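You operate a simulated robot arm through the tools that you are given. There is no shell and no other tool.

The job below is to be done with a simulated robot arm. You get a single attempt, and the scene is never put back.

Task
Tap the link bush home through the blue drift.
Fine: stand the drift on the bush, light blows of the blue grip mallet till it sits flush, put mallet and drift back where they were. Set down upright: blue drift.
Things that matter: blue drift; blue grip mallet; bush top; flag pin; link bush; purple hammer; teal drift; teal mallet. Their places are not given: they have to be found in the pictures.

The check looks at the end state, three seconds after you hand in, the way a careful person would. Anything else that was tipped, shoved, dropped, spilled or broken makes it a failure.

Robot
A 7-joint arm with a two-finger parallel gripper, fixed in place. Base frame: the origin is on the floor under the middle of its stand, x ahead of it, y to its left, z up; the work surface is at about z = 850. Units: mm, degrees, N and s.
With the tool pointing down near the work surface it reaches from about 240 to 680 mm from the base axis. Its first joint turns from -66.0 to 66.0 degrees. Payload 2.4 kg.
Tool frame: the origin (TCP) lies between the finger pads and is the grasp point; the fingertips stand 30 mm ahead of it; z points along the fingers, y is the line along which they close. The gripper opens to 94 mm. The fingers are 28 mm wide and 10 mm thick; the gripper's body (50 by 96 mm) begins 55 mm behind the TCP.
Orientation is told as [roll, pitch, yaw] about the base's x, y, z axes, in that order, counted from this pose: with the fingers straight down and closing along the base's y, the tool's x points along the base's -x, its y along +y and its z along -z.

Tools
- The arm moves only by the tool play_rows. Its arguments are lists of equal length, an entry for each row: "linear": the shift along the base's x, y, z in units of 40 mm (1.0 is 40 mm), a list of three; "rot": the turn, a rotation vector about the base's x, y, z in units of 6 degrees (1.0 is 6 degrees), a list of three; "jaw": the finger opening in mm, from 0 to 94. In form: {"linear": [[dx, dy, dz], ...], "rot": [[rx, ry, rz], ...], "jaw": [jaw, ...]}. A call has 1 to 20 rows; each row shifts and turns the commanded pose from where the row before left it. A call with a number of a shift or a turn outside -1 to 1 is refused whole. Each row takes 0.2 s and may step no farther than 50 mm and 8.6 degrees from the row before; otherwise, or with a gripper value out of range, the whole call is refused. A pose out of reach is approached as far as the arm can. The call stops where the force on the tool passes 40 N (or 10 N more than at its start, if that is more) or the arm is blocked; 0.2 s more then pass. The fingers move at their own pace (about 153 mm/s each) and stop on an object; they squeeze with about 39 N. The grip force told is the motor's: it shows also when the fingers shut on nothing. Time passes only in rows, and 0.2 s behind the last, so rows that do not move let the fingers close. It gives the time, the measured TCP pose, the force on the tool (base axes), the opening and the grip force at its end, in the units of the frame above (readings bear some noise), with the torque about the TCP (base axes, N m) and any sound that the robot's microphone picked up.
- Cameras (640 x 400 px; columns grow to the right, rows downward): "scene" is fixed at [44.4, 477.1, 1460.7]; the picture's right is [-0.70, -0.71, 0.00], its down [-0.31, 0.30, -0.90] and it looks along [0.64, -0.63, -0.43] (base axes); focal length 337 px, centre (320, 200). "wrist" rides on the gripper at [76, 14, -103] in the tool frame; the picture's right is [-0.18, 0.98, 0.00], its down [-0.75, -0.14, -0.64] and it looks along [-0.63, -0.12, 0.77] (tool axes); focal length 243 px, centre (320, 200).
- grab_frame(camera): a new picture of that camera. It takes no simulated time.
- measure_at(camera, pixels): for up to 12 pixels [column, row] of the newest picture of that camera ("zoom" is the newest enlarged one), the place [x, y, z] in the base frame of the surface seen there, good to about 2 mm. It takes no simulated time.
- close_up(camera, box): a new picture of the part [left, top, right, bottom] of that camera's present view, enlarged. It takes no simulated time.
- close_job(): hands the job in; it is judged then, once.

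Open the gripper and draw the arm clear of the work before you hand the job in, unless the task says otherwise.

The tools are called after "Emit:" by a JSON object that holds its "op" and its "data". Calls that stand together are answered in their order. play_rows: Moves the arm, as the interface text tells. Its arguments: {"type":"object","properties":{"linear":{"type":"array"},"rot":{"type":"array"},"jaw":{"type":"array"}},"required":["linear","rot","jaw"]} The other tools are called the same way: grab_frame (camera) takes a picture; measure_at (camera, pixels) gives the place of the surface under pixels of a picture; close_up (camera, box) takes an enlarged picture of a part of a camera's view; close_job () hands the job in.

At the start:

```text
t: 0.0
tool_pos: [338.1, 125.9, 1290.8]
ee_rot: [0.2, 0.0, 0.1]
force: [-0.4, 0.3, -0.3]
ft_torque: [0.01, -0.03, -0.01]
gripper_width: 94.1
grip_force: 0.1
```

scene: 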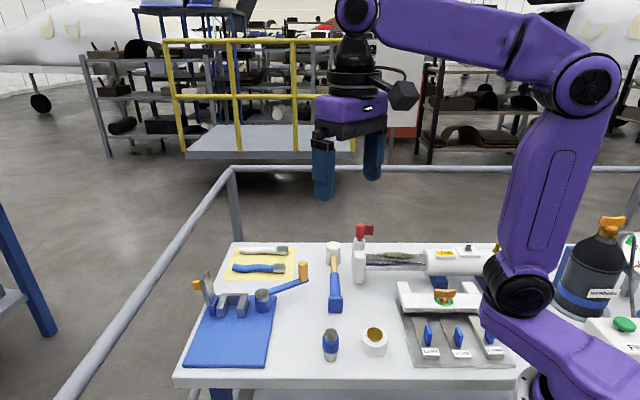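
wrist: 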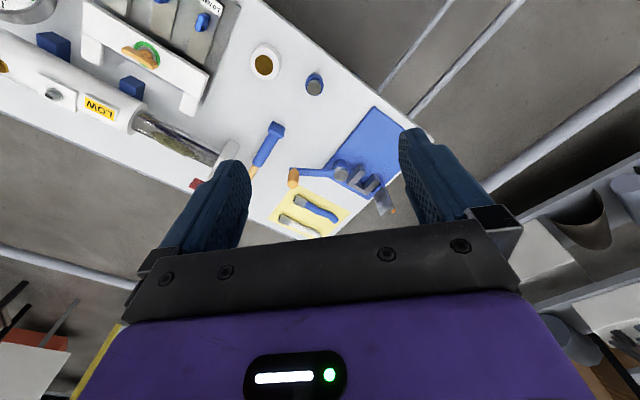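

The scene shows a bench with a mallet at about (335,275), a ring-shaped thing at (375,340), a blue-collared drift at (330,343), and a blue mat at (235,325). I take close-ups to identify everything.

Emit:
{"op": "close_up", "data": {"camera": "scene", "box": [170, 230, 330, 390]}}

Emit:
{"op": "close_up", "data": {"camera": "scene", "box": [300, 220, 540, 390]}}

Emit:
{"op": "close_up", "data": {"camera": "wrist", "box": [220, 30, 420, 240]}}

Emit:
{"op": "close_up", "data": {"camera": "wrist", "box": [0, 0, 260, 200]}}

```text
2.50 times, centred on (250, 310) of scene
```

zoom: 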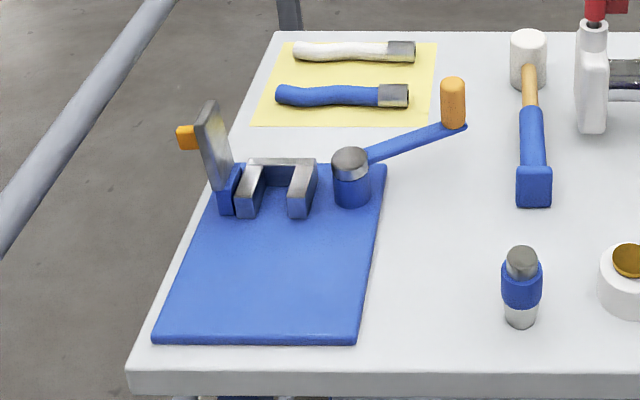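

```text
2.35 times, centred on (420, 305) of scene
```

zoom: 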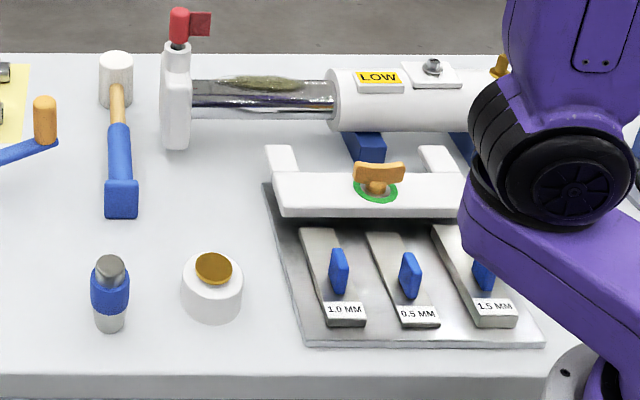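

```text
1.90 times, centred on (320, 135) of wrist
```

zoom: 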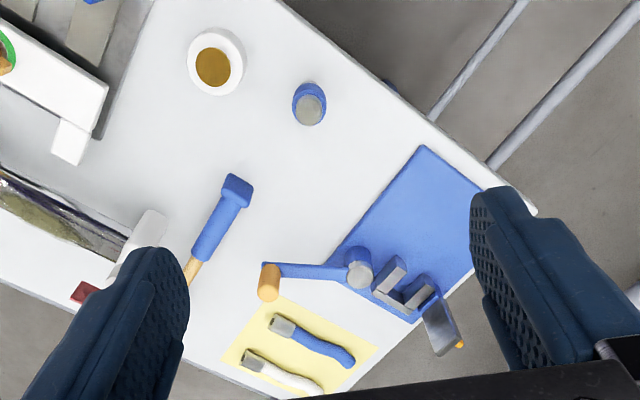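

```text
2.00 times, centred on (130, 100) of wrist
```

zoom: 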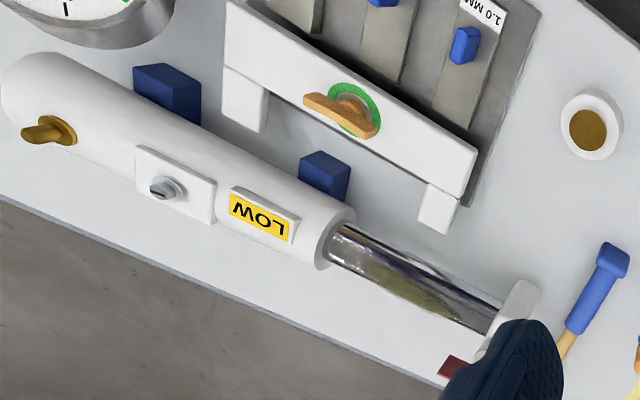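

The blue-collared drift, the white boss with a bronze bush, and the blue-grip mallet with a white head are visible. I now measure points on them in the scene view.

Emit:
{"op": "grab_frame", "data": {"camera": "scene"}}

Emit:
{"op": "measure_at", "data": {"camera": "scene", "pixels": [[331, 335], [331, 343], [330, 356], [375, 333], [366, 337], [384, 341], [374, 350], [333, 245], [333, 255], [334, 268], [335, 285], [336, 303]]}}

Emit:
{"op": "close_up", "data": {"camera": "scene", "box": [310, 310, 410, 373]}}

Emit:
{"op": "close_up", "data": {"camera": "scene", "box": [290, 230, 390, 320]}}

```text
taken
```

scene: 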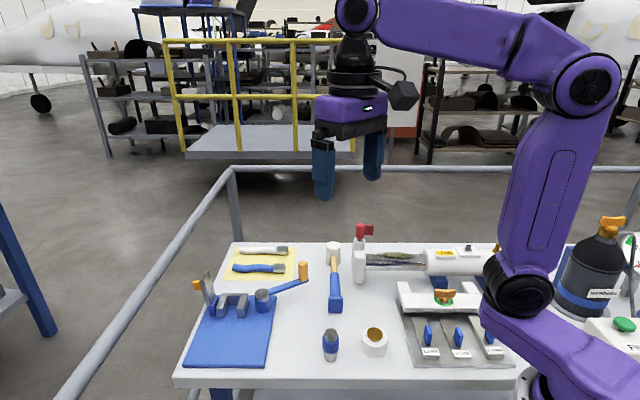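

```text
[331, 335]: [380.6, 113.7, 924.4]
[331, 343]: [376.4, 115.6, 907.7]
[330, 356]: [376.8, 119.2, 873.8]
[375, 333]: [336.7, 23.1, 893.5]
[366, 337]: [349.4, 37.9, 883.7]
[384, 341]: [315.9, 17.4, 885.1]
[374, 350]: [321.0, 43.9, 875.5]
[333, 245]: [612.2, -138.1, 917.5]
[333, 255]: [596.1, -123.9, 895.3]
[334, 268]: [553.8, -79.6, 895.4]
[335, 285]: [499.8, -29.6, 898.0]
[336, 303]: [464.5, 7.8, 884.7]
```

```text
6.35 times, centred on (360, 342) of scene
```

zoom: 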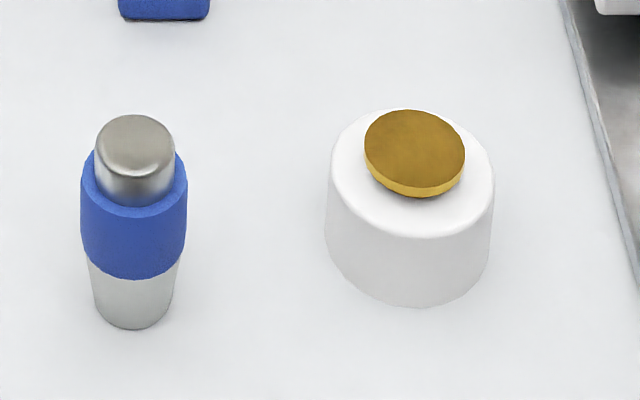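

```text
4.44 times, centred on (340, 275) of scene
```

zoom: 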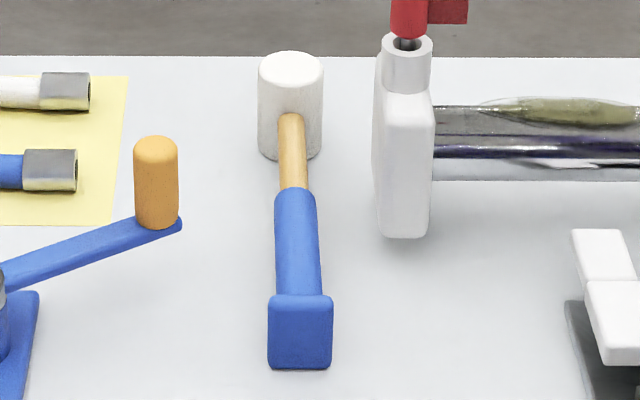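

The drift stands at about (377,117), top z≈925; the bush at about (335,25) is about 9 mm proud of its white boss; the mallet lies with its head at (605,-131). I enlarge the drift and bush again to measure finely.

Emit:
{"op": "close_up", "data": {"camera": "scene", "box": [310, 310, 410, 373]}}

Emit:
{"op": "measure_at", "data": {"camera": "zoom", "pixels": [[135, 120], [135, 145], [135, 168], [100, 145], [168, 145], [133, 195], [132, 225], [132, 265], [85, 220], [180, 220], [132, 300], [132, 322]]}}

Emit:
{"op": "measure_at", "data": {"camera": "zoom", "pixels": [[415, 150], [415, 115], [370, 150], [460, 155], [415, 182], [412, 190], [345, 160], [480, 165], [412, 225], [360, 130], [490, 200], [412, 300]]}}

```text
6.35 times, centred on (360, 342) of scene
```

zoom: 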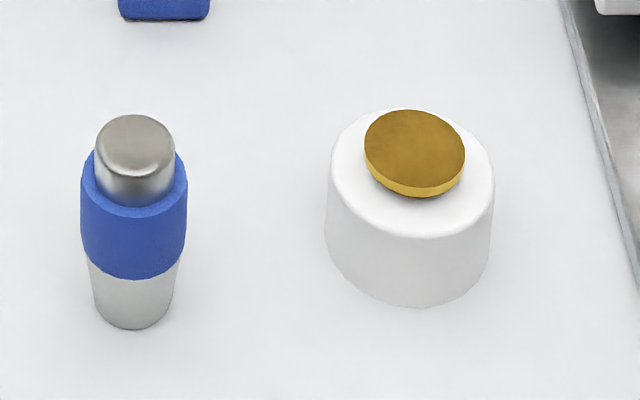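

```text
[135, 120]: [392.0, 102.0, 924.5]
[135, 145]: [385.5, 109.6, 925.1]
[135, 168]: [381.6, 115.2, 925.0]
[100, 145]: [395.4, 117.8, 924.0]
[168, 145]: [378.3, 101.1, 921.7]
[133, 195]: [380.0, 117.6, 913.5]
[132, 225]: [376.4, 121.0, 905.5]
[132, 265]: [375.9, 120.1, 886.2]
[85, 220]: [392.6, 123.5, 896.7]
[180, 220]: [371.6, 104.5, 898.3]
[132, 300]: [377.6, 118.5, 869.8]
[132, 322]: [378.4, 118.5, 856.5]
```

```text
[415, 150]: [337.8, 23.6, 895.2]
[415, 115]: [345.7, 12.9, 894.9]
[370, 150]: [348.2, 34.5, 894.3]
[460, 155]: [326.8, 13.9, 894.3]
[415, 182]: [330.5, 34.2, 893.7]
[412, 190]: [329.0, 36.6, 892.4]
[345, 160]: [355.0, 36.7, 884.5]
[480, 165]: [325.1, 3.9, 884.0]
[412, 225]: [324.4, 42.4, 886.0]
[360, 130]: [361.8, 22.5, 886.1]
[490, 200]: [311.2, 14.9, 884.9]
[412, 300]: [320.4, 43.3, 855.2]
```

The bush top is at about (337.7,24,895) with boss top z≈885, and the drift axis is at about (386.5,109.5). Next I measure the mallet finely in an enlarged view.

Emit:
{"op": "measure_at", "data": {"camera": "zoom", "pixels": [[412, 186], [412, 194], [412, 198], [412, 203], [412, 210], [430, 196], [390, 190], [440, 198], [400, 194], [455, 190], [375, 175], [420, 240]]}}

Emit:
{"op": "close_up", "data": {"camera": "scene", "box": [300, 235, 370, 320]}}

Emit:
{"op": "close_up", "data": {"camera": "scene", "box": [500, 220, 640, 400]}}

```text
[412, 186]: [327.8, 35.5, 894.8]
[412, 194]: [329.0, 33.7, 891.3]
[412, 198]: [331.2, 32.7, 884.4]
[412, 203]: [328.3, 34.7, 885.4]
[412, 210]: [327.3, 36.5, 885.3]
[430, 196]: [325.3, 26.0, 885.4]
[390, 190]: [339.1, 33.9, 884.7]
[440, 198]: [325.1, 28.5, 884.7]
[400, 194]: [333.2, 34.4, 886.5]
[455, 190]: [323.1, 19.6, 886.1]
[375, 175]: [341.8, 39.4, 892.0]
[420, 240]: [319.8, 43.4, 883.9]
```

```text
4.71 times, centred on (335, 278) of scene
```

zoom: 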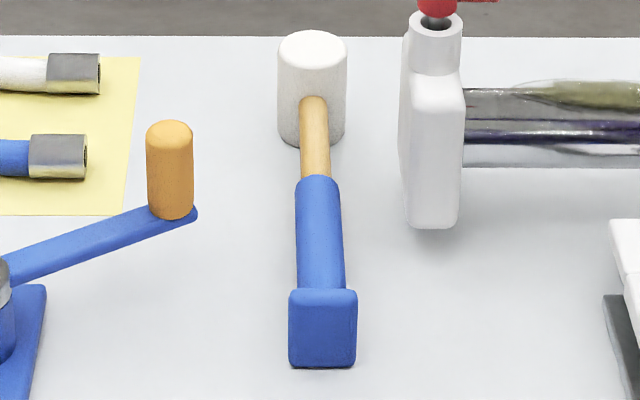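

```text
2.22 times, centred on (570, 310) of scene
```

zoom: 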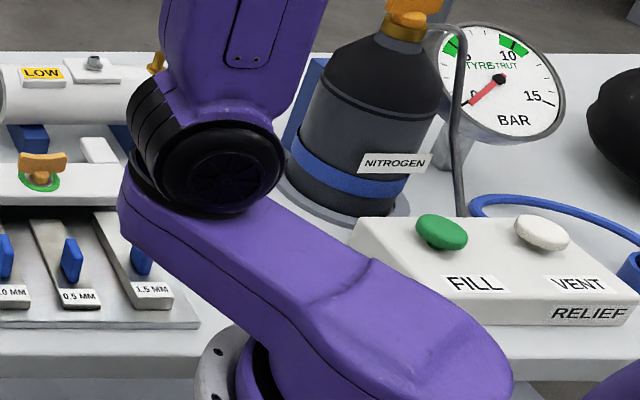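

The mallet lies on its head and butt block; I re-take the mallet enlargement and measure along it.

Emit:
{"op": "close_up", "data": {"camera": "scene", "box": [300, 235, 370, 320]}}

Emit:
{"op": "measure_at", "data": {"camera": "zoom", "pixels": [[312, 48], [285, 48], [340, 48], [312, 35], [312, 65], [312, 85], [290, 120], [335, 120], [312, 110], [313, 140], [314, 165], [316, 185]]}}

Emit:
{"op": "measure_at", "data": {"camera": "zoom", "pixels": [[318, 200], [319, 220], [320, 240], [321, 260], [321, 280], [300, 240], [340, 240], [322, 296], [322, 320], [322, 355], [295, 330], [350, 330]]}}

```text
4.71 times, centred on (335, 278) of scene
```

zoom: 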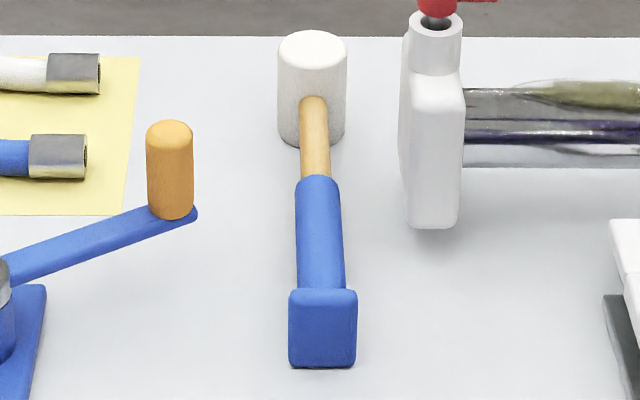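

```text
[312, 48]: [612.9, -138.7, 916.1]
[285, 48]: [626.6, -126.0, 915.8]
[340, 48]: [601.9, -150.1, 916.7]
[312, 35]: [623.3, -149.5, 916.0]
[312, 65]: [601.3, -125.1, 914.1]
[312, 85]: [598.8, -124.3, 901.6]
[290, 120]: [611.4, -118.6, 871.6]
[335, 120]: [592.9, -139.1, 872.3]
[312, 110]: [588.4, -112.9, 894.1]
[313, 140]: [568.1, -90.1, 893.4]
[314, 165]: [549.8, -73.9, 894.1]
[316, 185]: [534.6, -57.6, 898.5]
```

```text
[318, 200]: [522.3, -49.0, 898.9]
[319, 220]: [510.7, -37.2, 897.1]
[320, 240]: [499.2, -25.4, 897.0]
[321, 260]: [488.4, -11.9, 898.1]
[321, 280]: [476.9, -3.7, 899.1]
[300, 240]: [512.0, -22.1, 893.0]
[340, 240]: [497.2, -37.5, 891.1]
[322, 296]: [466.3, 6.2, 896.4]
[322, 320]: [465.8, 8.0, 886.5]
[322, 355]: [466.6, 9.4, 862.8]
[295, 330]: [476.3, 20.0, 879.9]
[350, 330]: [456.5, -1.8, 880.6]
```

The mallet head centre is at about (612,-138), handle axis running to (466,8) at z≈883. The white fork with the flag pin at (360,265) is close by, so I measure it and the surroundings.

Emit:
{"op": "measure_at", "data": {"camera": "zoom", "pixels": [[405, 40], [405, 100], [405, 160], [410, 220], [430, 222], [455, 222], [435, 120], [432, 35], [436, 5], [460, 150], [490, 90], [480, 165]]}}

Emit:
{"op": "close_up", "data": {"camera": "scene", "box": [330, 215, 400, 295]}}

Emit:
{"op": "measure_at", "data": {"camera": "scene", "pixels": [[360, 228], [370, 230], [357, 240], [355, 250], [355, 265], [358, 282], [303, 263], [303, 275], [264, 295], [270, 265], [290, 250], [233, 255]]}}

```text
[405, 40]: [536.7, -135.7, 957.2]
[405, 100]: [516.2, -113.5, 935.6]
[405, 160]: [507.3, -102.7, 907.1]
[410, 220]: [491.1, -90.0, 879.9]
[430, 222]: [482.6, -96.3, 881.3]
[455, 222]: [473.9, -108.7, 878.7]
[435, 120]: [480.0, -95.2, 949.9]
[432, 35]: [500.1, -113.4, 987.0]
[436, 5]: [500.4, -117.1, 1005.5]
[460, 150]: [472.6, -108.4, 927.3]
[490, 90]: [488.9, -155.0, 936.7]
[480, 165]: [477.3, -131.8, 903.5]
```

```text
5.00 times, centred on (365, 255) of scene
```

zoom: 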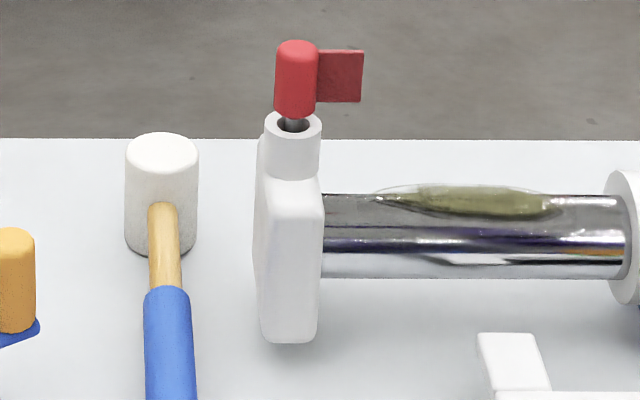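

```text
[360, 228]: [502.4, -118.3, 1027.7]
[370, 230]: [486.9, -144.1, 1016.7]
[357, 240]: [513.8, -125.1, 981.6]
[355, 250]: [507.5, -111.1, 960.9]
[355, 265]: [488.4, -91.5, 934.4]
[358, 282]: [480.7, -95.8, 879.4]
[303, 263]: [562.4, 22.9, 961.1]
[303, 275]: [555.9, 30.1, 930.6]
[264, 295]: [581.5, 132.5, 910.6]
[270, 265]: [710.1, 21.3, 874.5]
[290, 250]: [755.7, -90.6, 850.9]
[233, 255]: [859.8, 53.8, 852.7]
```

The fork's near face is about 51 mm from the mallet axis and up to z≈958, with the pin to z≈1030, so I'll have to tilt the gripper away when taking the mallet. First I move above the drift (386,110) for a better wrist view.

Emit:
{"op": "play_rows", "data": {"linear": [[0.1, -0.05, -0.9], [0.1, -0.05, -0.9], [0.1, -0.05, -0.9], [0.1, -0.05, -0.9], [0.1, -0.05, -0.9], [0.0, 0.0, 0.0]], "rot": [[0, 0, 0], [0, 0, 0], [0, 0, 0], [0, 0, 0], [0, 0, 0], [0, 0, 0]], "jaw": [80, 70, 60, 60, 60, 60]}}

Emit:
{"op": "grab_frame", "data": {"camera": "wrist"}}

Emit:
{"op": "grab_frame", "data": {"camera": "scene"}}

```text
t: 1.4
tool_pos: [358.2, 115.2, 1110.8]
ee_rot: [0.1, -0.1, 0.1]
force: [-0.8, 0.2, -0.2]
ft_torque: [-0.02, 0.0, -0.01]
gripper_width: 60.2
grip_force: 0.0
```

```text
taken
```

wrist: 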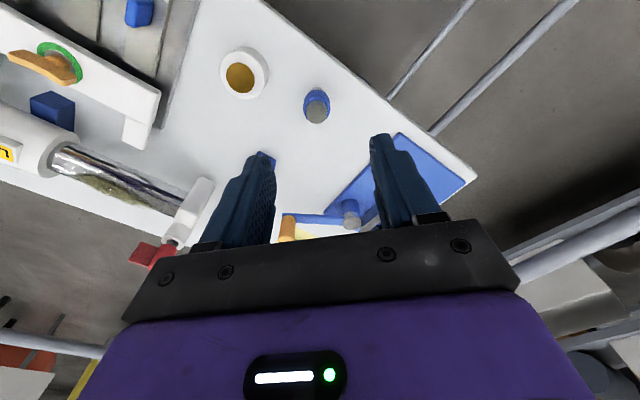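

```text
taken
```

scene: 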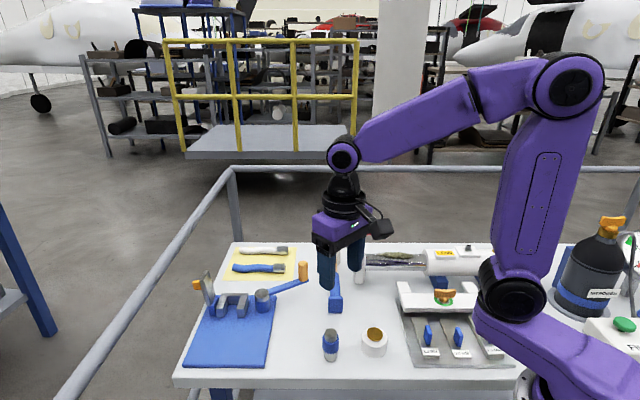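

The wrist view shows the drift at (317,105) and the boss with bush at (242,73). I enlarge and measure both from this angle.

Emit:
{"op": "close_up", "data": {"camera": "wrist", "box": [210, 35, 350, 135]}}

Emit:
{"op": "measure_at", "data": {"camera": "wrist", "pixels": [[317, 113], [317, 104], [327, 113], [307, 113], [317, 95], [240, 77], [228, 77], [252, 77], [240, 66], [240, 90], [222, 72], [268, 73]]}}

```text
4.00 times, centred on (280, 85) of wrist
```

zoom: 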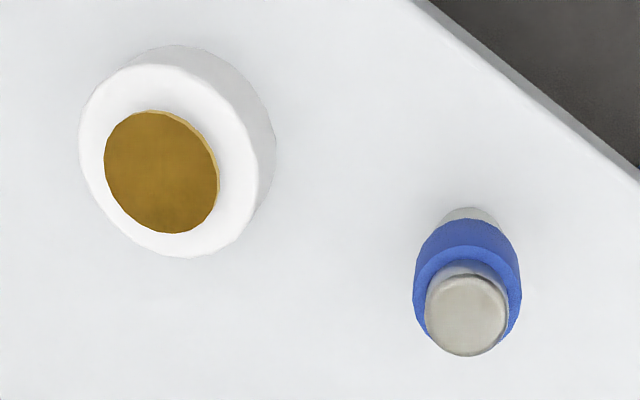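

```text
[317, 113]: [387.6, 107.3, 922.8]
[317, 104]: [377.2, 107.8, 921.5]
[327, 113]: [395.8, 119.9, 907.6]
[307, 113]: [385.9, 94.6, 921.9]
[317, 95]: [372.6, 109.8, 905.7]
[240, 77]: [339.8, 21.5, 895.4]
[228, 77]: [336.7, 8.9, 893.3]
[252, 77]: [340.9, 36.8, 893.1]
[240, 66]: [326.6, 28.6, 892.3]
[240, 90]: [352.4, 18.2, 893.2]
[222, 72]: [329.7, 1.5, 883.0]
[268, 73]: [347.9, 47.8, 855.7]
```

I measure precise edges in this enlargement to get centres: drift top around zoom (467,315), bush around (161,172).

Emit:
{"op": "measure_at", "data": {"camera": "zoom", "pixels": [[467, 315], [429, 315], [504, 315], [467, 281], [467, 350], [418, 280], [518, 280], [161, 172], [109, 165], [214, 185], [150, 115], [180, 228]]}}

Emit:
{"op": "measure_at", "data": {"camera": "zoom", "pixels": [[85, 160], [245, 190], [150, 70], [180, 252], [110, 100], [225, 130], [110, 230], [215, 240]]}}

```text
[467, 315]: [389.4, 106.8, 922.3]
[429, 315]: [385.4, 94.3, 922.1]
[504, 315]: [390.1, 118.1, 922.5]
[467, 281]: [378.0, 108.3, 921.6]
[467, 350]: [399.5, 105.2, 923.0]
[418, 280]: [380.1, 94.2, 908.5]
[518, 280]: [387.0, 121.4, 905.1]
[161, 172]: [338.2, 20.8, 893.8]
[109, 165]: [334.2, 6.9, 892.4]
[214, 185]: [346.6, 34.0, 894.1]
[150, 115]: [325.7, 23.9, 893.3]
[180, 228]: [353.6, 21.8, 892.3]
```

```text
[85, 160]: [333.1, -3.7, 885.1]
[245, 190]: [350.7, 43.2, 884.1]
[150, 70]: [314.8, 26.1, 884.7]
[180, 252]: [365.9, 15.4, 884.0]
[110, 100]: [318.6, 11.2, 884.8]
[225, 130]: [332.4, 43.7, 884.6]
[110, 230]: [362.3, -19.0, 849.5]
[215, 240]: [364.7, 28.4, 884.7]
```

The drift-to-bush offset is consistently (-48.8,-85.2) in both views, with the drift near (387.7,108). I move over it and descend to the sleeve at z≈896 with jaws at 60, still open.

Emit:
{"op": "play_rows", "data": {"linear": [[0.37, -0.09, -0.5], [0.37, -0.09, -0.9], [0, 0, -0.9], [0, 0, -0.9], [0, 0, -0.9], [0, 0, -0.9], [0, 0, -0.35], [0, 0, 0]], "rot": [[0, 0, 0], [0, 0, 0], [0, 0, 0], [0, 0, 0], [0, 0, 0], [0, 0, 0], [0, 0, 0], [0, 0, 0]], "jaw": [60, 60, 60, 60, 60, 60, 60, 60]}}

Emit:
{"op": "grab_frame", "data": {"camera": "wrist"}}

Emit:
{"op": "close_up", "data": {"camera": "scene", "box": [290, 290, 410, 373]}}

```text
t: 3.2
tool_pos: [388.8, 108.0, 896.5]
ee_rot: [0.1, -0.1, 0.0]
force: [0.0, -0.2, 0.0]
ft_torque: [0.02, 0.0, 0.01]
gripper_width: 59.7
grip_force: 0.0
```

```text
taken
```

wrist: 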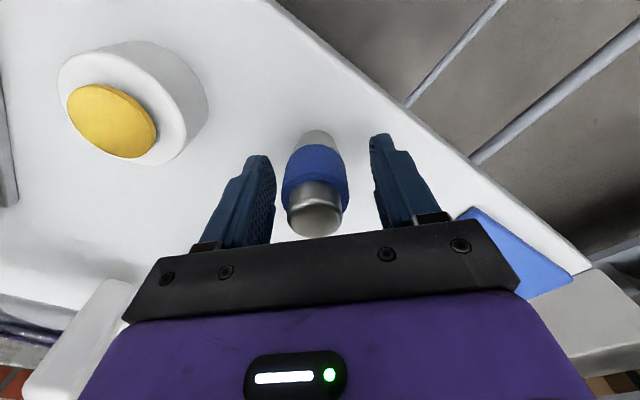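

```text
4.82 times, centred on (350, 332) of scene
```

zoom: 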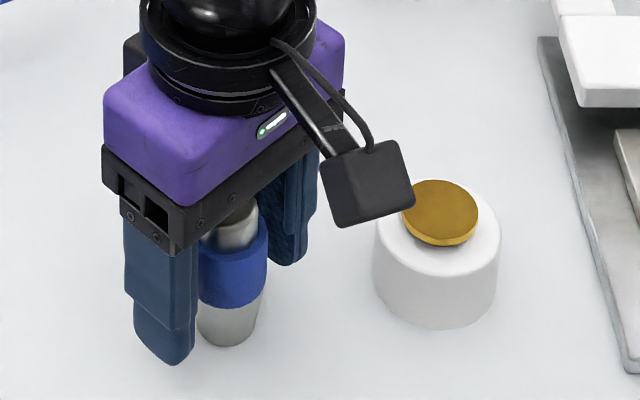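

The drift stands between the open fingers, nearly centred. I close gradually on the sleeve.

Emit:
{"op": "play_rows", "data": {"linear": [[0, 0, 0], [0, 0, 0], [0, 0, 0], [0, 0, 0], [0, 0, 0], [0, 0, 0], [0, 0, 0], [0, 0, 0], [0, 0, 0]], "rot": [[0, 0, 0], [0, 0, 0], [0, 0, 0], [0, 0, 0], [0, 0, 0], [0, 0, 0], [0, 0, 0], [0, 0, 0], [0, 0, 0]], "jaw": [46, 40, 37, 35, 33, 31, 28, 24, 20]}}

Emit:
{"op": "grab_frame", "data": {"camera": "wrist"}}

Emit:
{"op": "close_up", "data": {"camera": "scene", "box": [290, 290, 410, 373]}}

```text
t: 5.2
tool_pos: [388.5, 108.1, 898.0]
ee_rot: [0.1, 0.0, -0.1]
force: [-0.8, -0.3, 1.3]
ft_torque: [-0.06, 0.04, 0.01]
gripper_width: 32.4
grip_force: 39.2
```

```text
taken
```

wrist: 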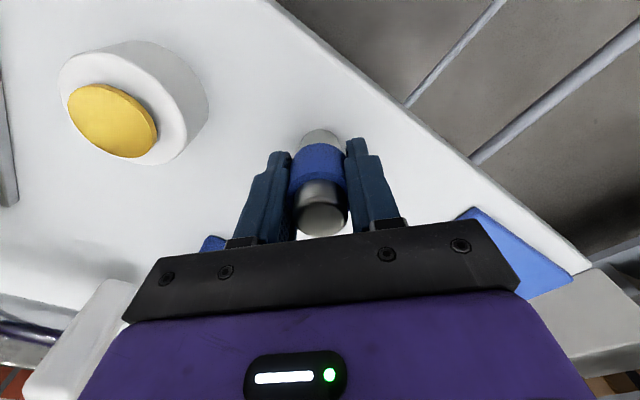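

```text
4.82 times, centred on (350, 332) of scene
```

zoom: 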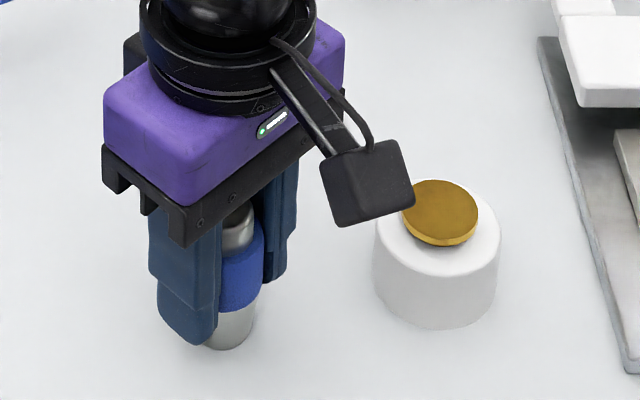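

The drift is held at width 32.4 (it slid about +1.8 mm in y when gripped). I lift it 100 mm and carry it by (-48.8,-87) over the bush.

Emit:
{"op": "play_rows", "data": {"linear": [[0, 0, 0.3], [0, 0, 0.6], [0, 0, 0.8], [0, 0, 0.8], [-0.3, -0.55, 0], [-0.35, -0.6, 0], [-0.35, -0.6, 0], [-0.22, -0.425, 0], [0, 0, 0]], "rot": [[0, 0, 0], [0, 0, 0], [0, 0, 0], [0, 0, 0], [0, 0, 0], [0, 0, 0], [0, 0, 0], [0, 0, 0], [0, 0, 0]], "jaw": [20, 20, 20, 20, 20, 20, 20, 20, 20]}}

Emit:
{"op": "grab_frame", "data": {"camera": "wrist"}}

Emit:
{"op": "close_up", "data": {"camera": "scene", "box": [310, 270, 430, 373]}}

```text
t: 7.2
tool_pos: [338.9, 21.2, 996.5]
ee_rot: [0.1, 0.1, -0.1]
force: [0.1, -0.4, -2.4]
ft_torque: [-0.03, -0.03, -0.03]
gripper_width: 32.6
grip_force: 39.3
```

```text
taken
```

wrist: 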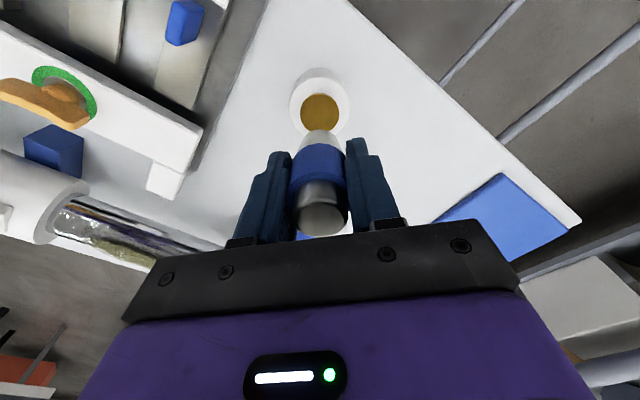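

```text
3.88 times, centred on (370, 322) of scene
```

zoom: 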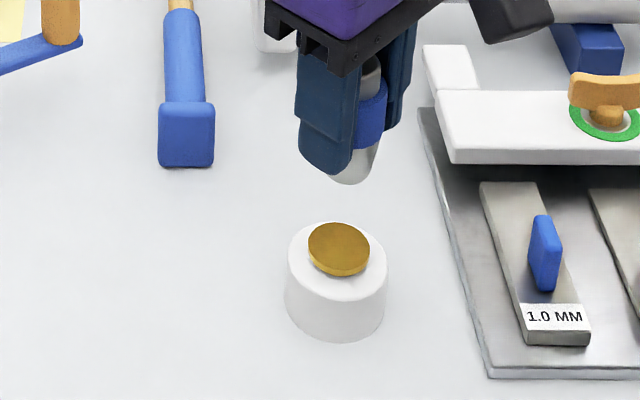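

The drift hangs above the bush, its foot at roughly z≈949. I lower 40 mm and check alignment from both cameras.

Emit:
{"op": "play_rows", "data": {"linear": [[0, 0, -0.4], [0, 0, -0.4], [0, 0, -0.2], [0, 0, 0]], "rot": [[0, 0, 0], [0, 0, 0], [0, 0, 0], [0, 0, 0]], "jaw": [20, 20, 20, 20]}}

Emit:
{"op": "close_up", "data": {"camera": "wrist", "box": [220, 40, 420, 240]}}

Emit:
{"op": "close_up", "data": {"camera": "scene", "box": [340, 300, 410, 363]}}

```text
t: 8.2
tool_pos: [340.2, 23.6, 956.8]
ee_rot: [0.2, 0.0, 0.1]
force: [0.6, -0.3, -2.6]
ft_torque: [0.01, -0.04, 0.02]
gripper_width: 32.5
grip_force: 38.8
```

```text
2.00 times, centred on (320, 140) of wrist
```

zoom: 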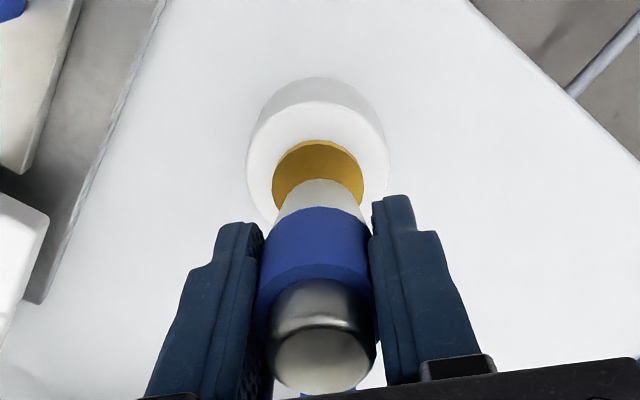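

```text
6.35 times, centred on (375, 332) of scene
```

zoom: 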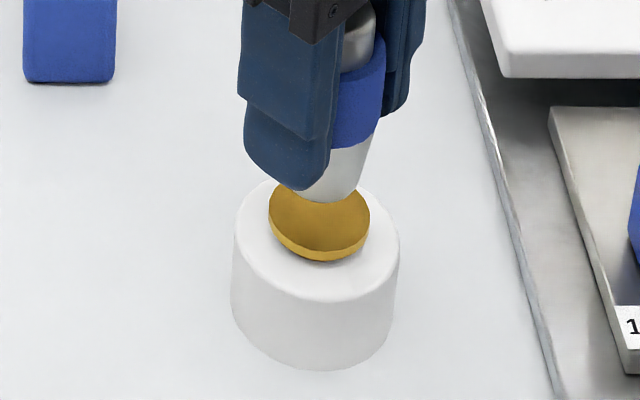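

Alignment looks right in both views (foot centre ≈ bush centre within 1–2 mm). I lower another 12 mm slowly and read the force.

Emit:
{"op": "play_rows", "data": {"linear": [[0, 0, -0.1], [0, 0, -0.1], [0, 0, -0.1], [0, 0, 0], [0, 0, 0]], "rot": [[0, 0, 0], [0, 0, 0], [0, 0, 0], [0, 0, 0], [0, 0, 0]], "jaw": [20, 20, 20, 20, 20]}}

Emit:
{"op": "close_up", "data": {"camera": "scene", "box": [340, 300, 410, 363]}}

Emit:
{"op": "close_up", "data": {"camera": "wrist", "box": [260, 60, 380, 160]}}

```text
t: 9.4
tool_pos: [339.1, 21.7, 945.9]
ee_rot: [0.2, -0.1, -0.1]
force: [0.6, -0.6, -2.5]
ft_torque: [0.01, 0.02, 0.02]
gripper_width: 32.8
grip_force: 38.9
```

```text
6.35 times, centred on (375, 332) of scene
```

zoom: 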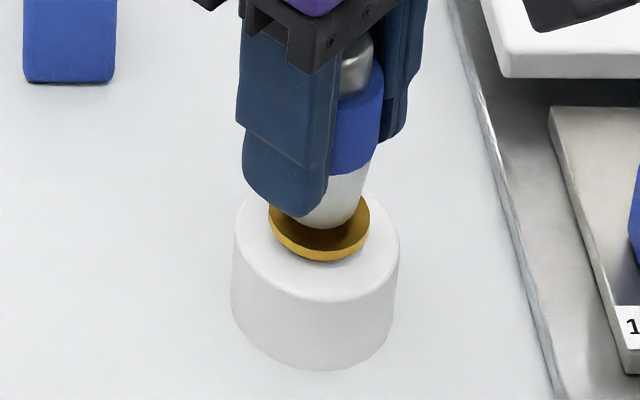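

```text
4.00 times, centred on (320, 110) of wrist
```

zoom: 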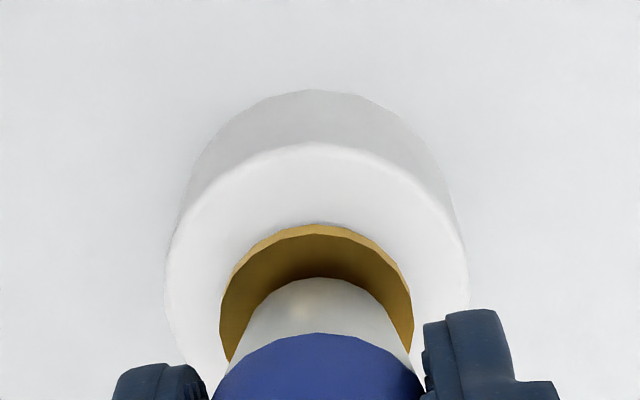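

No contact yet; I lower by 1 mm rows and watch the force.

Emit:
{"op": "play_rows", "data": {"linear": [[0, 0, -0.025], [0, 0, -0.025], [0, 0, 0], [0, 0, 0]], "rot": [[0, 0, 0], [0, 0, 0], [0, 0, 0], [0, 0, 0]], "jaw": [20, 20, 20, 20]}}

Emit:
{"op": "close_up", "data": {"camera": "scene", "box": [340, 300, 410, 363]}}

Emit:
{"op": "close_up", "data": {"camera": "wrist", "box": [260, 60, 380, 160]}}

```text
t: 10.4
tool_pos: [340.2, 22.1, 942.2]
ee_rot: [0.1, -0.1, 0.1]
force: [-1.1, -0.3, -2.8]
ft_torque: [0.02, 0.02, -0.01]
gripper_width: 32.7
grip_force: 39.1
```

```text
6.35 times, centred on (375, 332) of scene
```

zoom: 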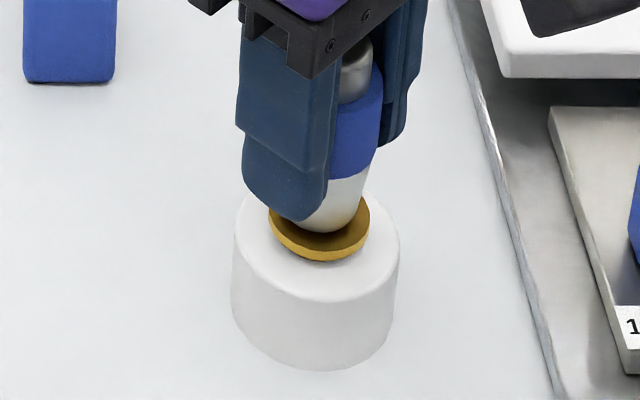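

```text
4.00 times, centred on (320, 110) of wrist
```

zoom: 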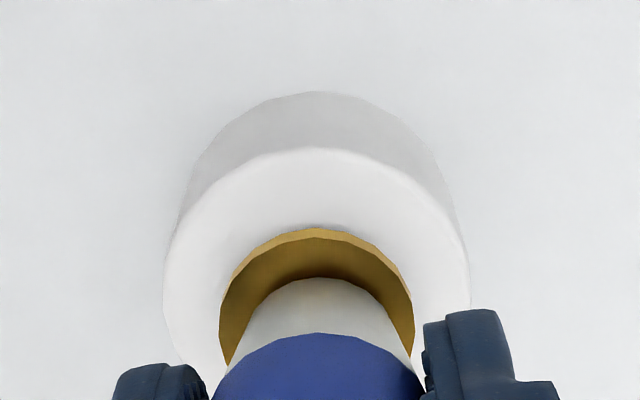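

Still free (force z ≈ weight). I lower 2 mm more in fine rows.

Emit:
{"op": "play_rows", "data": {"linear": [[0, 0, -0.02], [0, 0, -0.02], [0, 0, 0], [0, 0, 0]], "rot": [[0, 0, 0], [0, 0, 0], [0, 0, 0], [0, 0, 0]], "jaw": [20, 20, 20, 20]}}

Emit:
{"op": "close_up", "data": {"camera": "scene", "box": [340, 300, 410, 363]}}

Emit:
{"op": "close_up", "data": {"camera": "wrist", "box": [260, 60, 380, 160]}}

```text
t: 11.4
tool_pos: [339.3, 21.5, 942.5]
ee_rot: [0.1, -0.1, 0.0]
force: [0.7, -0.2, -1.7]
ft_torque: [0.02, 0.02, 0.0]
gripper_width: 32.3
grip_force: 38.8
```

```text
6.35 times, centred on (375, 332) of scene
```

zoom: 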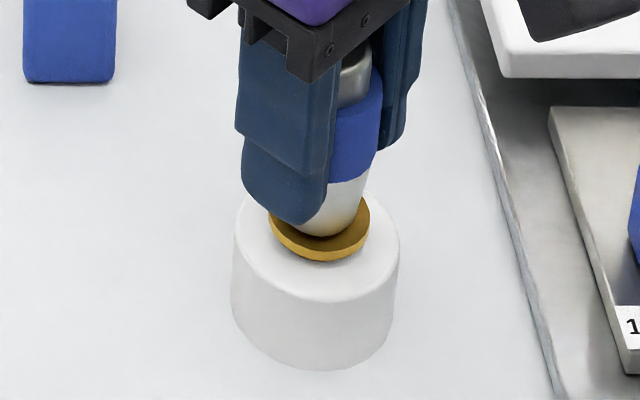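

```text
4.00 times, centred on (320, 110) of wrist
```

zoom: 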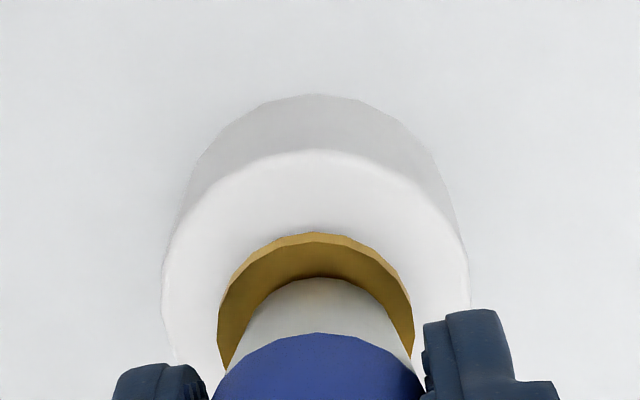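

The foot is about touching; the wrist view suggests the drift is about 1 mm too far in +x, so I nudge -1 mm in x and lower another 1.5 mm to make contact.

Emit:
{"op": "play_rows", "data": {"linear": [[-0.025, 0, 0], [0, 0, -0.015], [0, 0, -0.02], [0, 0, 0], [0, 0, 0]], "rot": [[0, 0, 0], [0, 0, 0], [0, 0, 0], [0, 0, 0], [0, 0, 0]], "jaw": [20, 20, 20, 20, 20]}}

Emit:
{"op": "close_up", "data": {"camera": "scene", "box": [340, 300, 410, 363]}}

Emit:
{"op": "close_up", "data": {"camera": "wrist", "box": [260, 60, 380, 160]}}

```text
t: 12.6
tool_pos: [339.3, 21.5, 939.6]
ee_rot: [0.1, -0.1, 0.1]
force: [-2.0, -0.3, 16.1]
ft_torque: [-0.11, 0.11, -0.01]
gripper_width: 32.5
grip_force: 39.0
```

```text
6.35 times, centred on (375, 332) of scene
```

zoom: 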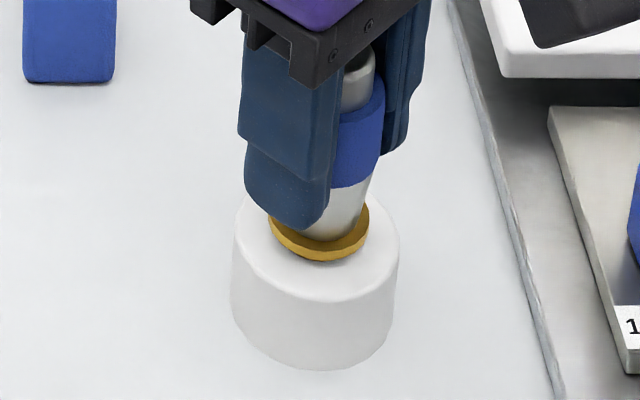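

```text
4.00 times, centred on (320, 110) of wrist
```

zoom: 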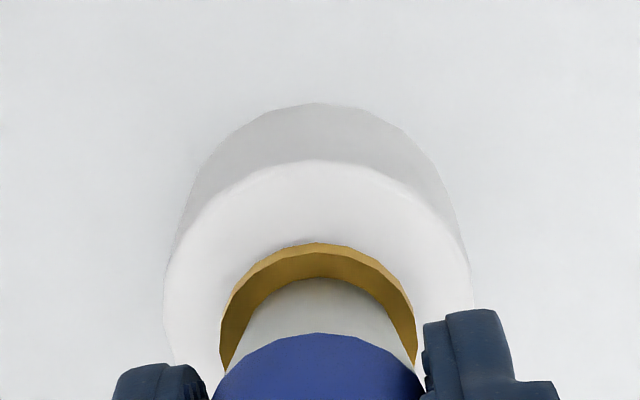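

Contact made with about 16 N. I ease up 0.7 mm, then open slowly to release the drift.

Emit:
{"op": "play_rows", "data": {"linear": [[0, 0, 0.0175], [0, 0, 0], [0, 0, 0], [0, 0, 0], [0, 0, 0], [0, 0, 0], [0, 0, 0], [0, 0, 0], [0, 0, 0]], "rot": [[0, 0, 0], [0, 0, 0], [0, 0, 0], [0, 0, 0], [0, 0, 0], [0, 0, 0], [0, 0, 0], [0, 0, 0], [0, 0, 0]], "jaw": [20, 26, 30, 32, 34, 36, 39, 43, 48]}}

Emit:
{"op": "close_up", "data": {"camera": "scene", "box": [340, 300, 410, 363]}}

Emit:
{"op": "close_up", "data": {"camera": "wrist", "box": [240, 60, 400, 250]}}

```text
t: 14.6
tool_pos: [338.0, 21.5, 940.3]
ee_rot: [0.2, -0.1, 0.0]
force: [-0.2, -0.1, -0.3]
ft_torque: [0.02, 0.0, 0.01]
gripper_width: 47.9
grip_force: 0.0
```

```text
6.35 times, centred on (375, 332) of scene
```

zoom: 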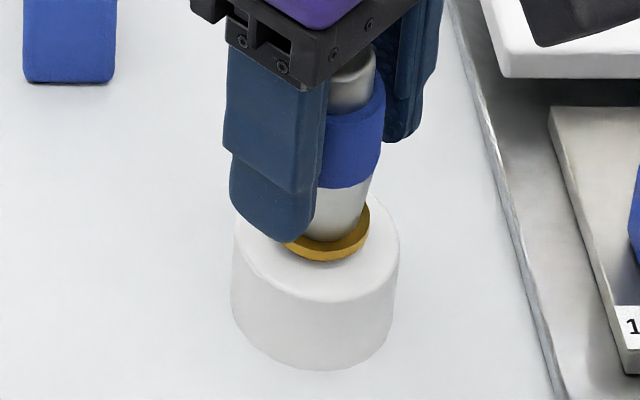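

```text
2.11 times, centred on (320, 155) of wrist
```

zoom: 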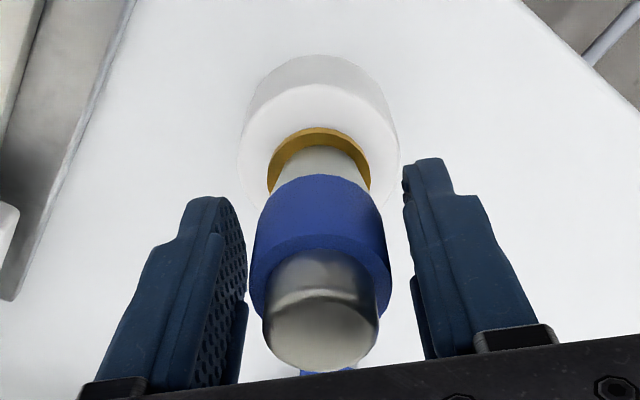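

The drift stands upright on the bush, fingers clear. I rise straight up 160 mm.

Emit:
{"op": "play_rows", "data": {"linear": [[0, 0, 0.3], [0, 0, 0.6], [0, 0, 0.8], [0, 0, 0.8], [0, 0, 0.8], [0, 0, 0.7], [0, 0, 0]], "rot": [[0, 0, 0], [0, 0, 0], [0, 0, 0], [0, 0, 0], [0, 0, 0], [0, 0, 0], [0, 0, 0]], "jaw": [50, 50, 50, 50, 50, 50, 50]}}

Emit:
{"op": "close_up", "data": {"camera": "scene", "box": [340, 290, 410, 363]}}

Emit:
{"op": "grab_frame", "data": {"camera": "wrist"}}

Emit:
{"op": "grab_frame", "data": {"camera": "scene"}}

```text
t: 16.2
tool_pos: [338.2, 21.4, 1100.6]
ee_rot: [0.1, 0.0, 0.0]
force: [0.1, 0.2, -0.7]
ft_torque: [0.03, 0.02, 0.02]
gripper_width: 50.1
grip_force: 0.1
```

```text
5.48 times, centred on (375, 326) of scene
```

zoom: 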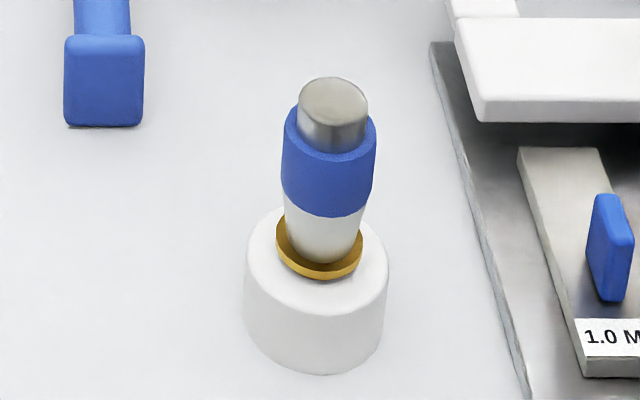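

```text
taken
```

wrist: 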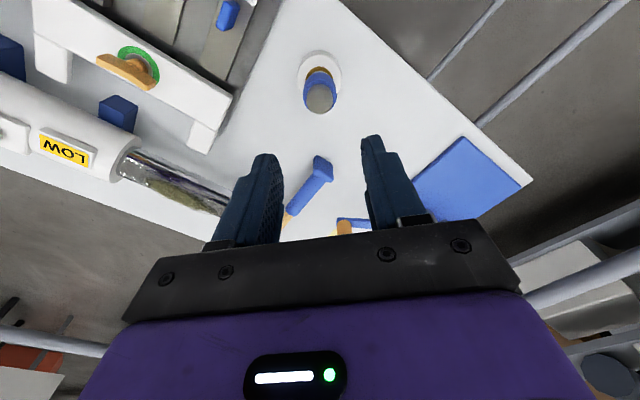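

```text
taken
```

scene: 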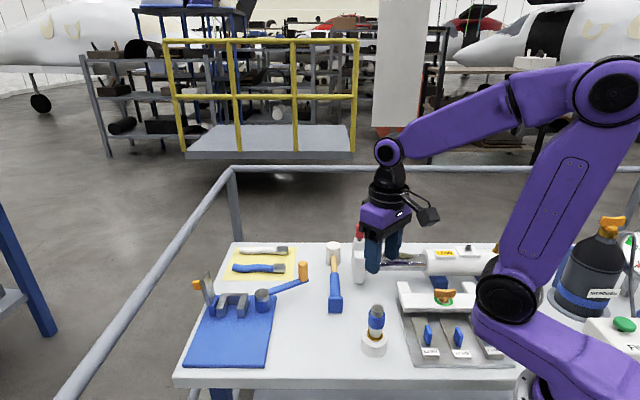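

The drift stands vertical on the bush. I measure its top centre for the mallet aim point.

Emit:
{"op": "close_up", "data": {"camera": "scene", "box": [340, 290, 410, 363]}}

Emit:
{"op": "measure_at", "data": {"camera": "zoom", "pixels": [[333, 100], [303, 100], [363, 100], [333, 82], [333, 120], [320, 271], [300, 265], [355, 255], [283, 245], [320, 295], [320, 277], [260, 240]]}}

Emit:
{"op": "measure_at", "data": {"camera": "wrist", "pixels": [[319, 97], [305, 97], [333, 97], [319, 86], [319, 110], [319, 69], [319, 60]]}}

```text
5.48 times, centred on (375, 326) of scene
```

zoom: 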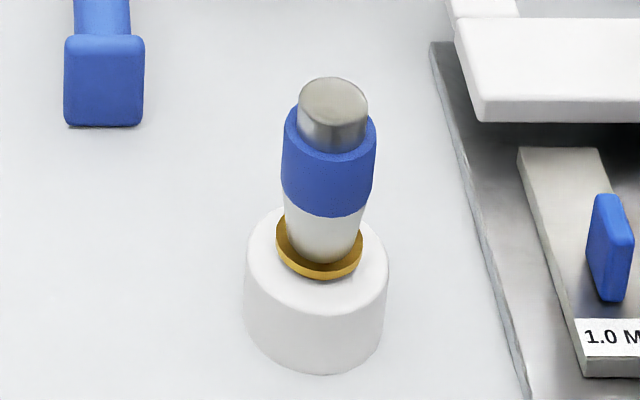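

```text
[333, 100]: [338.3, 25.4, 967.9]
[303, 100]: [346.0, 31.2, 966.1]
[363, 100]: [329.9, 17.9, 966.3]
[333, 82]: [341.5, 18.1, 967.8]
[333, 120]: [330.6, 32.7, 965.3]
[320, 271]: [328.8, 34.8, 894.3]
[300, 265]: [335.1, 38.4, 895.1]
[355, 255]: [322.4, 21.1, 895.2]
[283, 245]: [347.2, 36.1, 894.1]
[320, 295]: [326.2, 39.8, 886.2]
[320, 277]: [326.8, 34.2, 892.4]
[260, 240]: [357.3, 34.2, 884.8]
```

```text
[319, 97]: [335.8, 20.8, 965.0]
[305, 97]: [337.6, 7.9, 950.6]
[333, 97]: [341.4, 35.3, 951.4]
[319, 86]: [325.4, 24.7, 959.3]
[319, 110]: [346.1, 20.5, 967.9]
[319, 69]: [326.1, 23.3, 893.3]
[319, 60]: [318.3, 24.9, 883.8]
```

The drift top is at about (338,22,968). Now I carry the open gripper towards a spot above the mallet handle, turning -44.4° about z so the fingers will close across the handle.

Emit:
{"op": "play_rows", "data": {"linear": [[0.5, -0.2, 0.3], [0.65, -0.28, 0.3], [0.65, -0.28, 0.3], [0.65, -0.28, 0.2], [0.65, -0.28, 0.2], [0.65, -0.28, 0], [0.65, -0.28, 0], [0.65, -0.28, 0], [0, 0, 0]], "rot": [[0, 0, -0.925], [0, 0, -0.925], [0, 0, -0.925], [0, 0, -0.925], [0, 0, -0.925], [0, 0, -0.925], [0, 0, -0.925], [0, 0, -0.925], [0, 0, 0]], "jaw": [50, 50, 50, 50, 50, 50, 50, 50, 50]}}

Emit:
{"op": "grab_frame", "data": {"camera": "wrist"}}

Emit:
{"op": "grab_frame", "data": {"camera": "scene"}}

```text
t: 18.2
tool_pos: [541.4, -64.7, 1151.9]
ee_rot: [0.0, -0.1, -44.5]
force: [0.3, 0.5, 0.4]
ft_torque: [-0.04, -0.02, 0.0]
gripper_width: 50.0
grip_force: 0.0
```

```text
taken
```

wrist: 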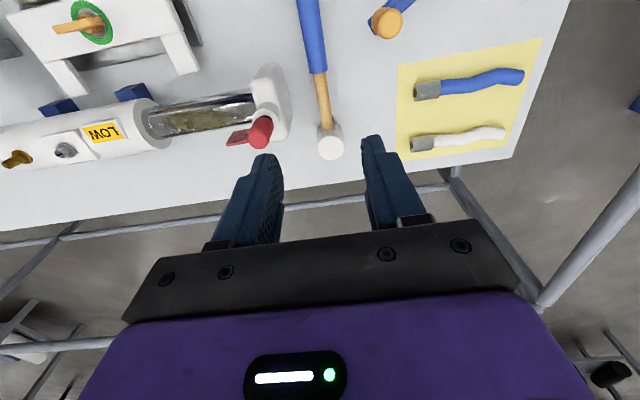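

```text
taken
```

scene: 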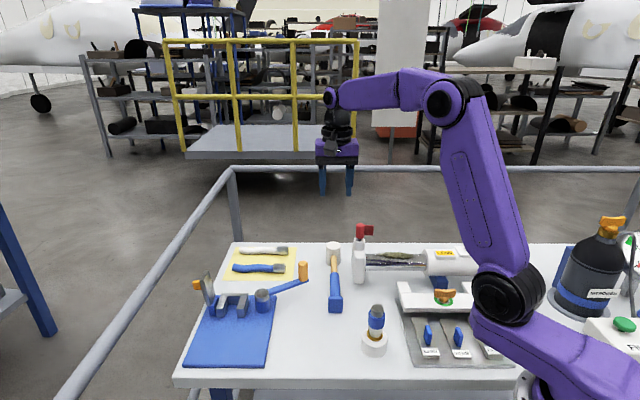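

The wrist view shows the mallet head at (330,143), handle at (325,95), fork/pin at (262,115). I enlarge and measure these.

Emit:
{"op": "close_up", "data": {"camera": "wrist", "box": [230, 0, 420, 170]}}

Emit:
{"op": "measure_at", "data": {"camera": "wrist", "pixels": [[331, 148], [320, 148], [342, 148], [331, 138], [326, 115], [322, 90], [318, 73], [314, 50], [308, 20], [260, 130], [287, 100], [274, 75]]}}

```text
2.35 times, centred on (325, 85) of wrist
```

zoom: 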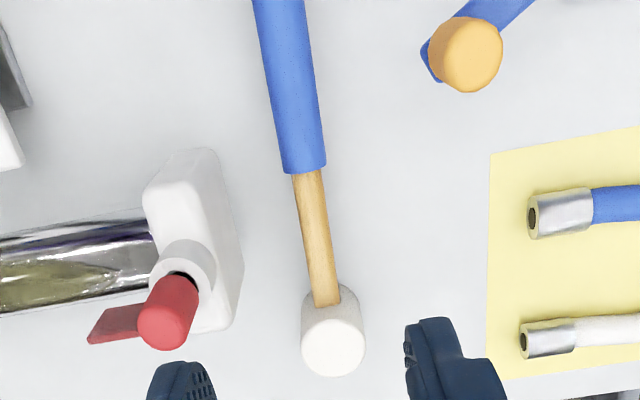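

```text
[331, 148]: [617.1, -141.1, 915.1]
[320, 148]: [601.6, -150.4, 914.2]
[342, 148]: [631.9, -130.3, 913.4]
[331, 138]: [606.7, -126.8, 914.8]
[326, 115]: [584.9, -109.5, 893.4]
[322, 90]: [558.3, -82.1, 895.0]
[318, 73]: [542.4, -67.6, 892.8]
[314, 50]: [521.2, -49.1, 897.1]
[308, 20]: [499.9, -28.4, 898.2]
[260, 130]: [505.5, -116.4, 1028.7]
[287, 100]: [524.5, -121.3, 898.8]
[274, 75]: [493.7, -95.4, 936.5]
```

From the wrist: head centre ≈(616.5,-140), handle axis direction ≈(-0.712,0.702), pin cap at (505,-116) up to z≈1029. I move above the handle about 65 mm from the head, tilting the tool 10° about the handle away from the fork, and descend partway to z≈1000.

Emit:
{"op": "play_rows", "data": {"linear": [[0.26, -0.24, -0.2], [0.26, -0.24, -0.4], [0.2575, -0.24, -0.6], [0, 0, -0.8], [0, 0, -0.8], [0, 0, -0.7], [0, 0, -0.3], [0, 0, 0]], "rot": [[-0.3, 0.2925, 0], [-0.3, 0.2925, 0], [-0.3, 0.2925, 0], [-0.287, 0.2925, 0], [0, 0, 0], [0, 0, 0], [0, 0, 0], [0, 0, 0]], "jaw": [46, 46, 46, 46, 46, 46, 46, 46]}}

Emit:
{"op": "grab_frame", "data": {"camera": "wrist"}}

Emit:
{"op": "close_up", "data": {"camera": "scene", "box": [280, 170, 420, 320]}}

```text
t: 20.0
tool_pos: [571.0, -92.4, 1000.1]
ee_rot: [-9.9, 0.0, -44.4]
force: [-0.3, 0.1, -0.2]
ft_torque: [-0.03, 0.0, 0.02]
gripper_width: 45.8
grip_force: 0.0
```

```text
taken
```

wrist: 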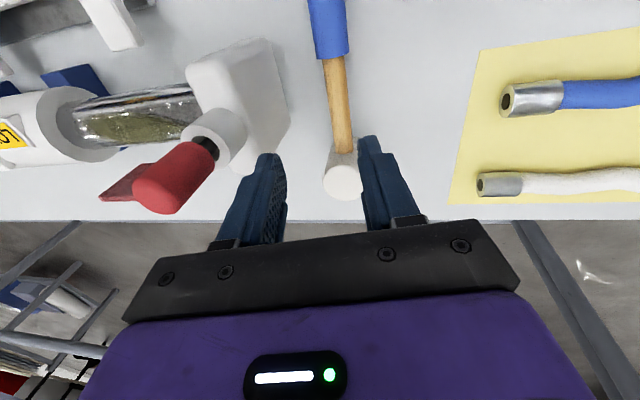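

```text
2.67 times, centred on (350, 245) of scene
```

zoom: 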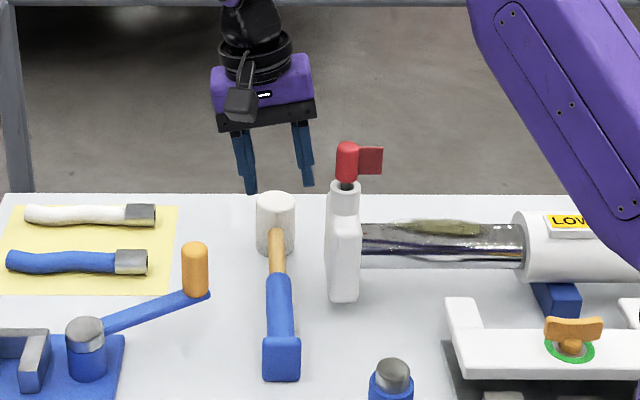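

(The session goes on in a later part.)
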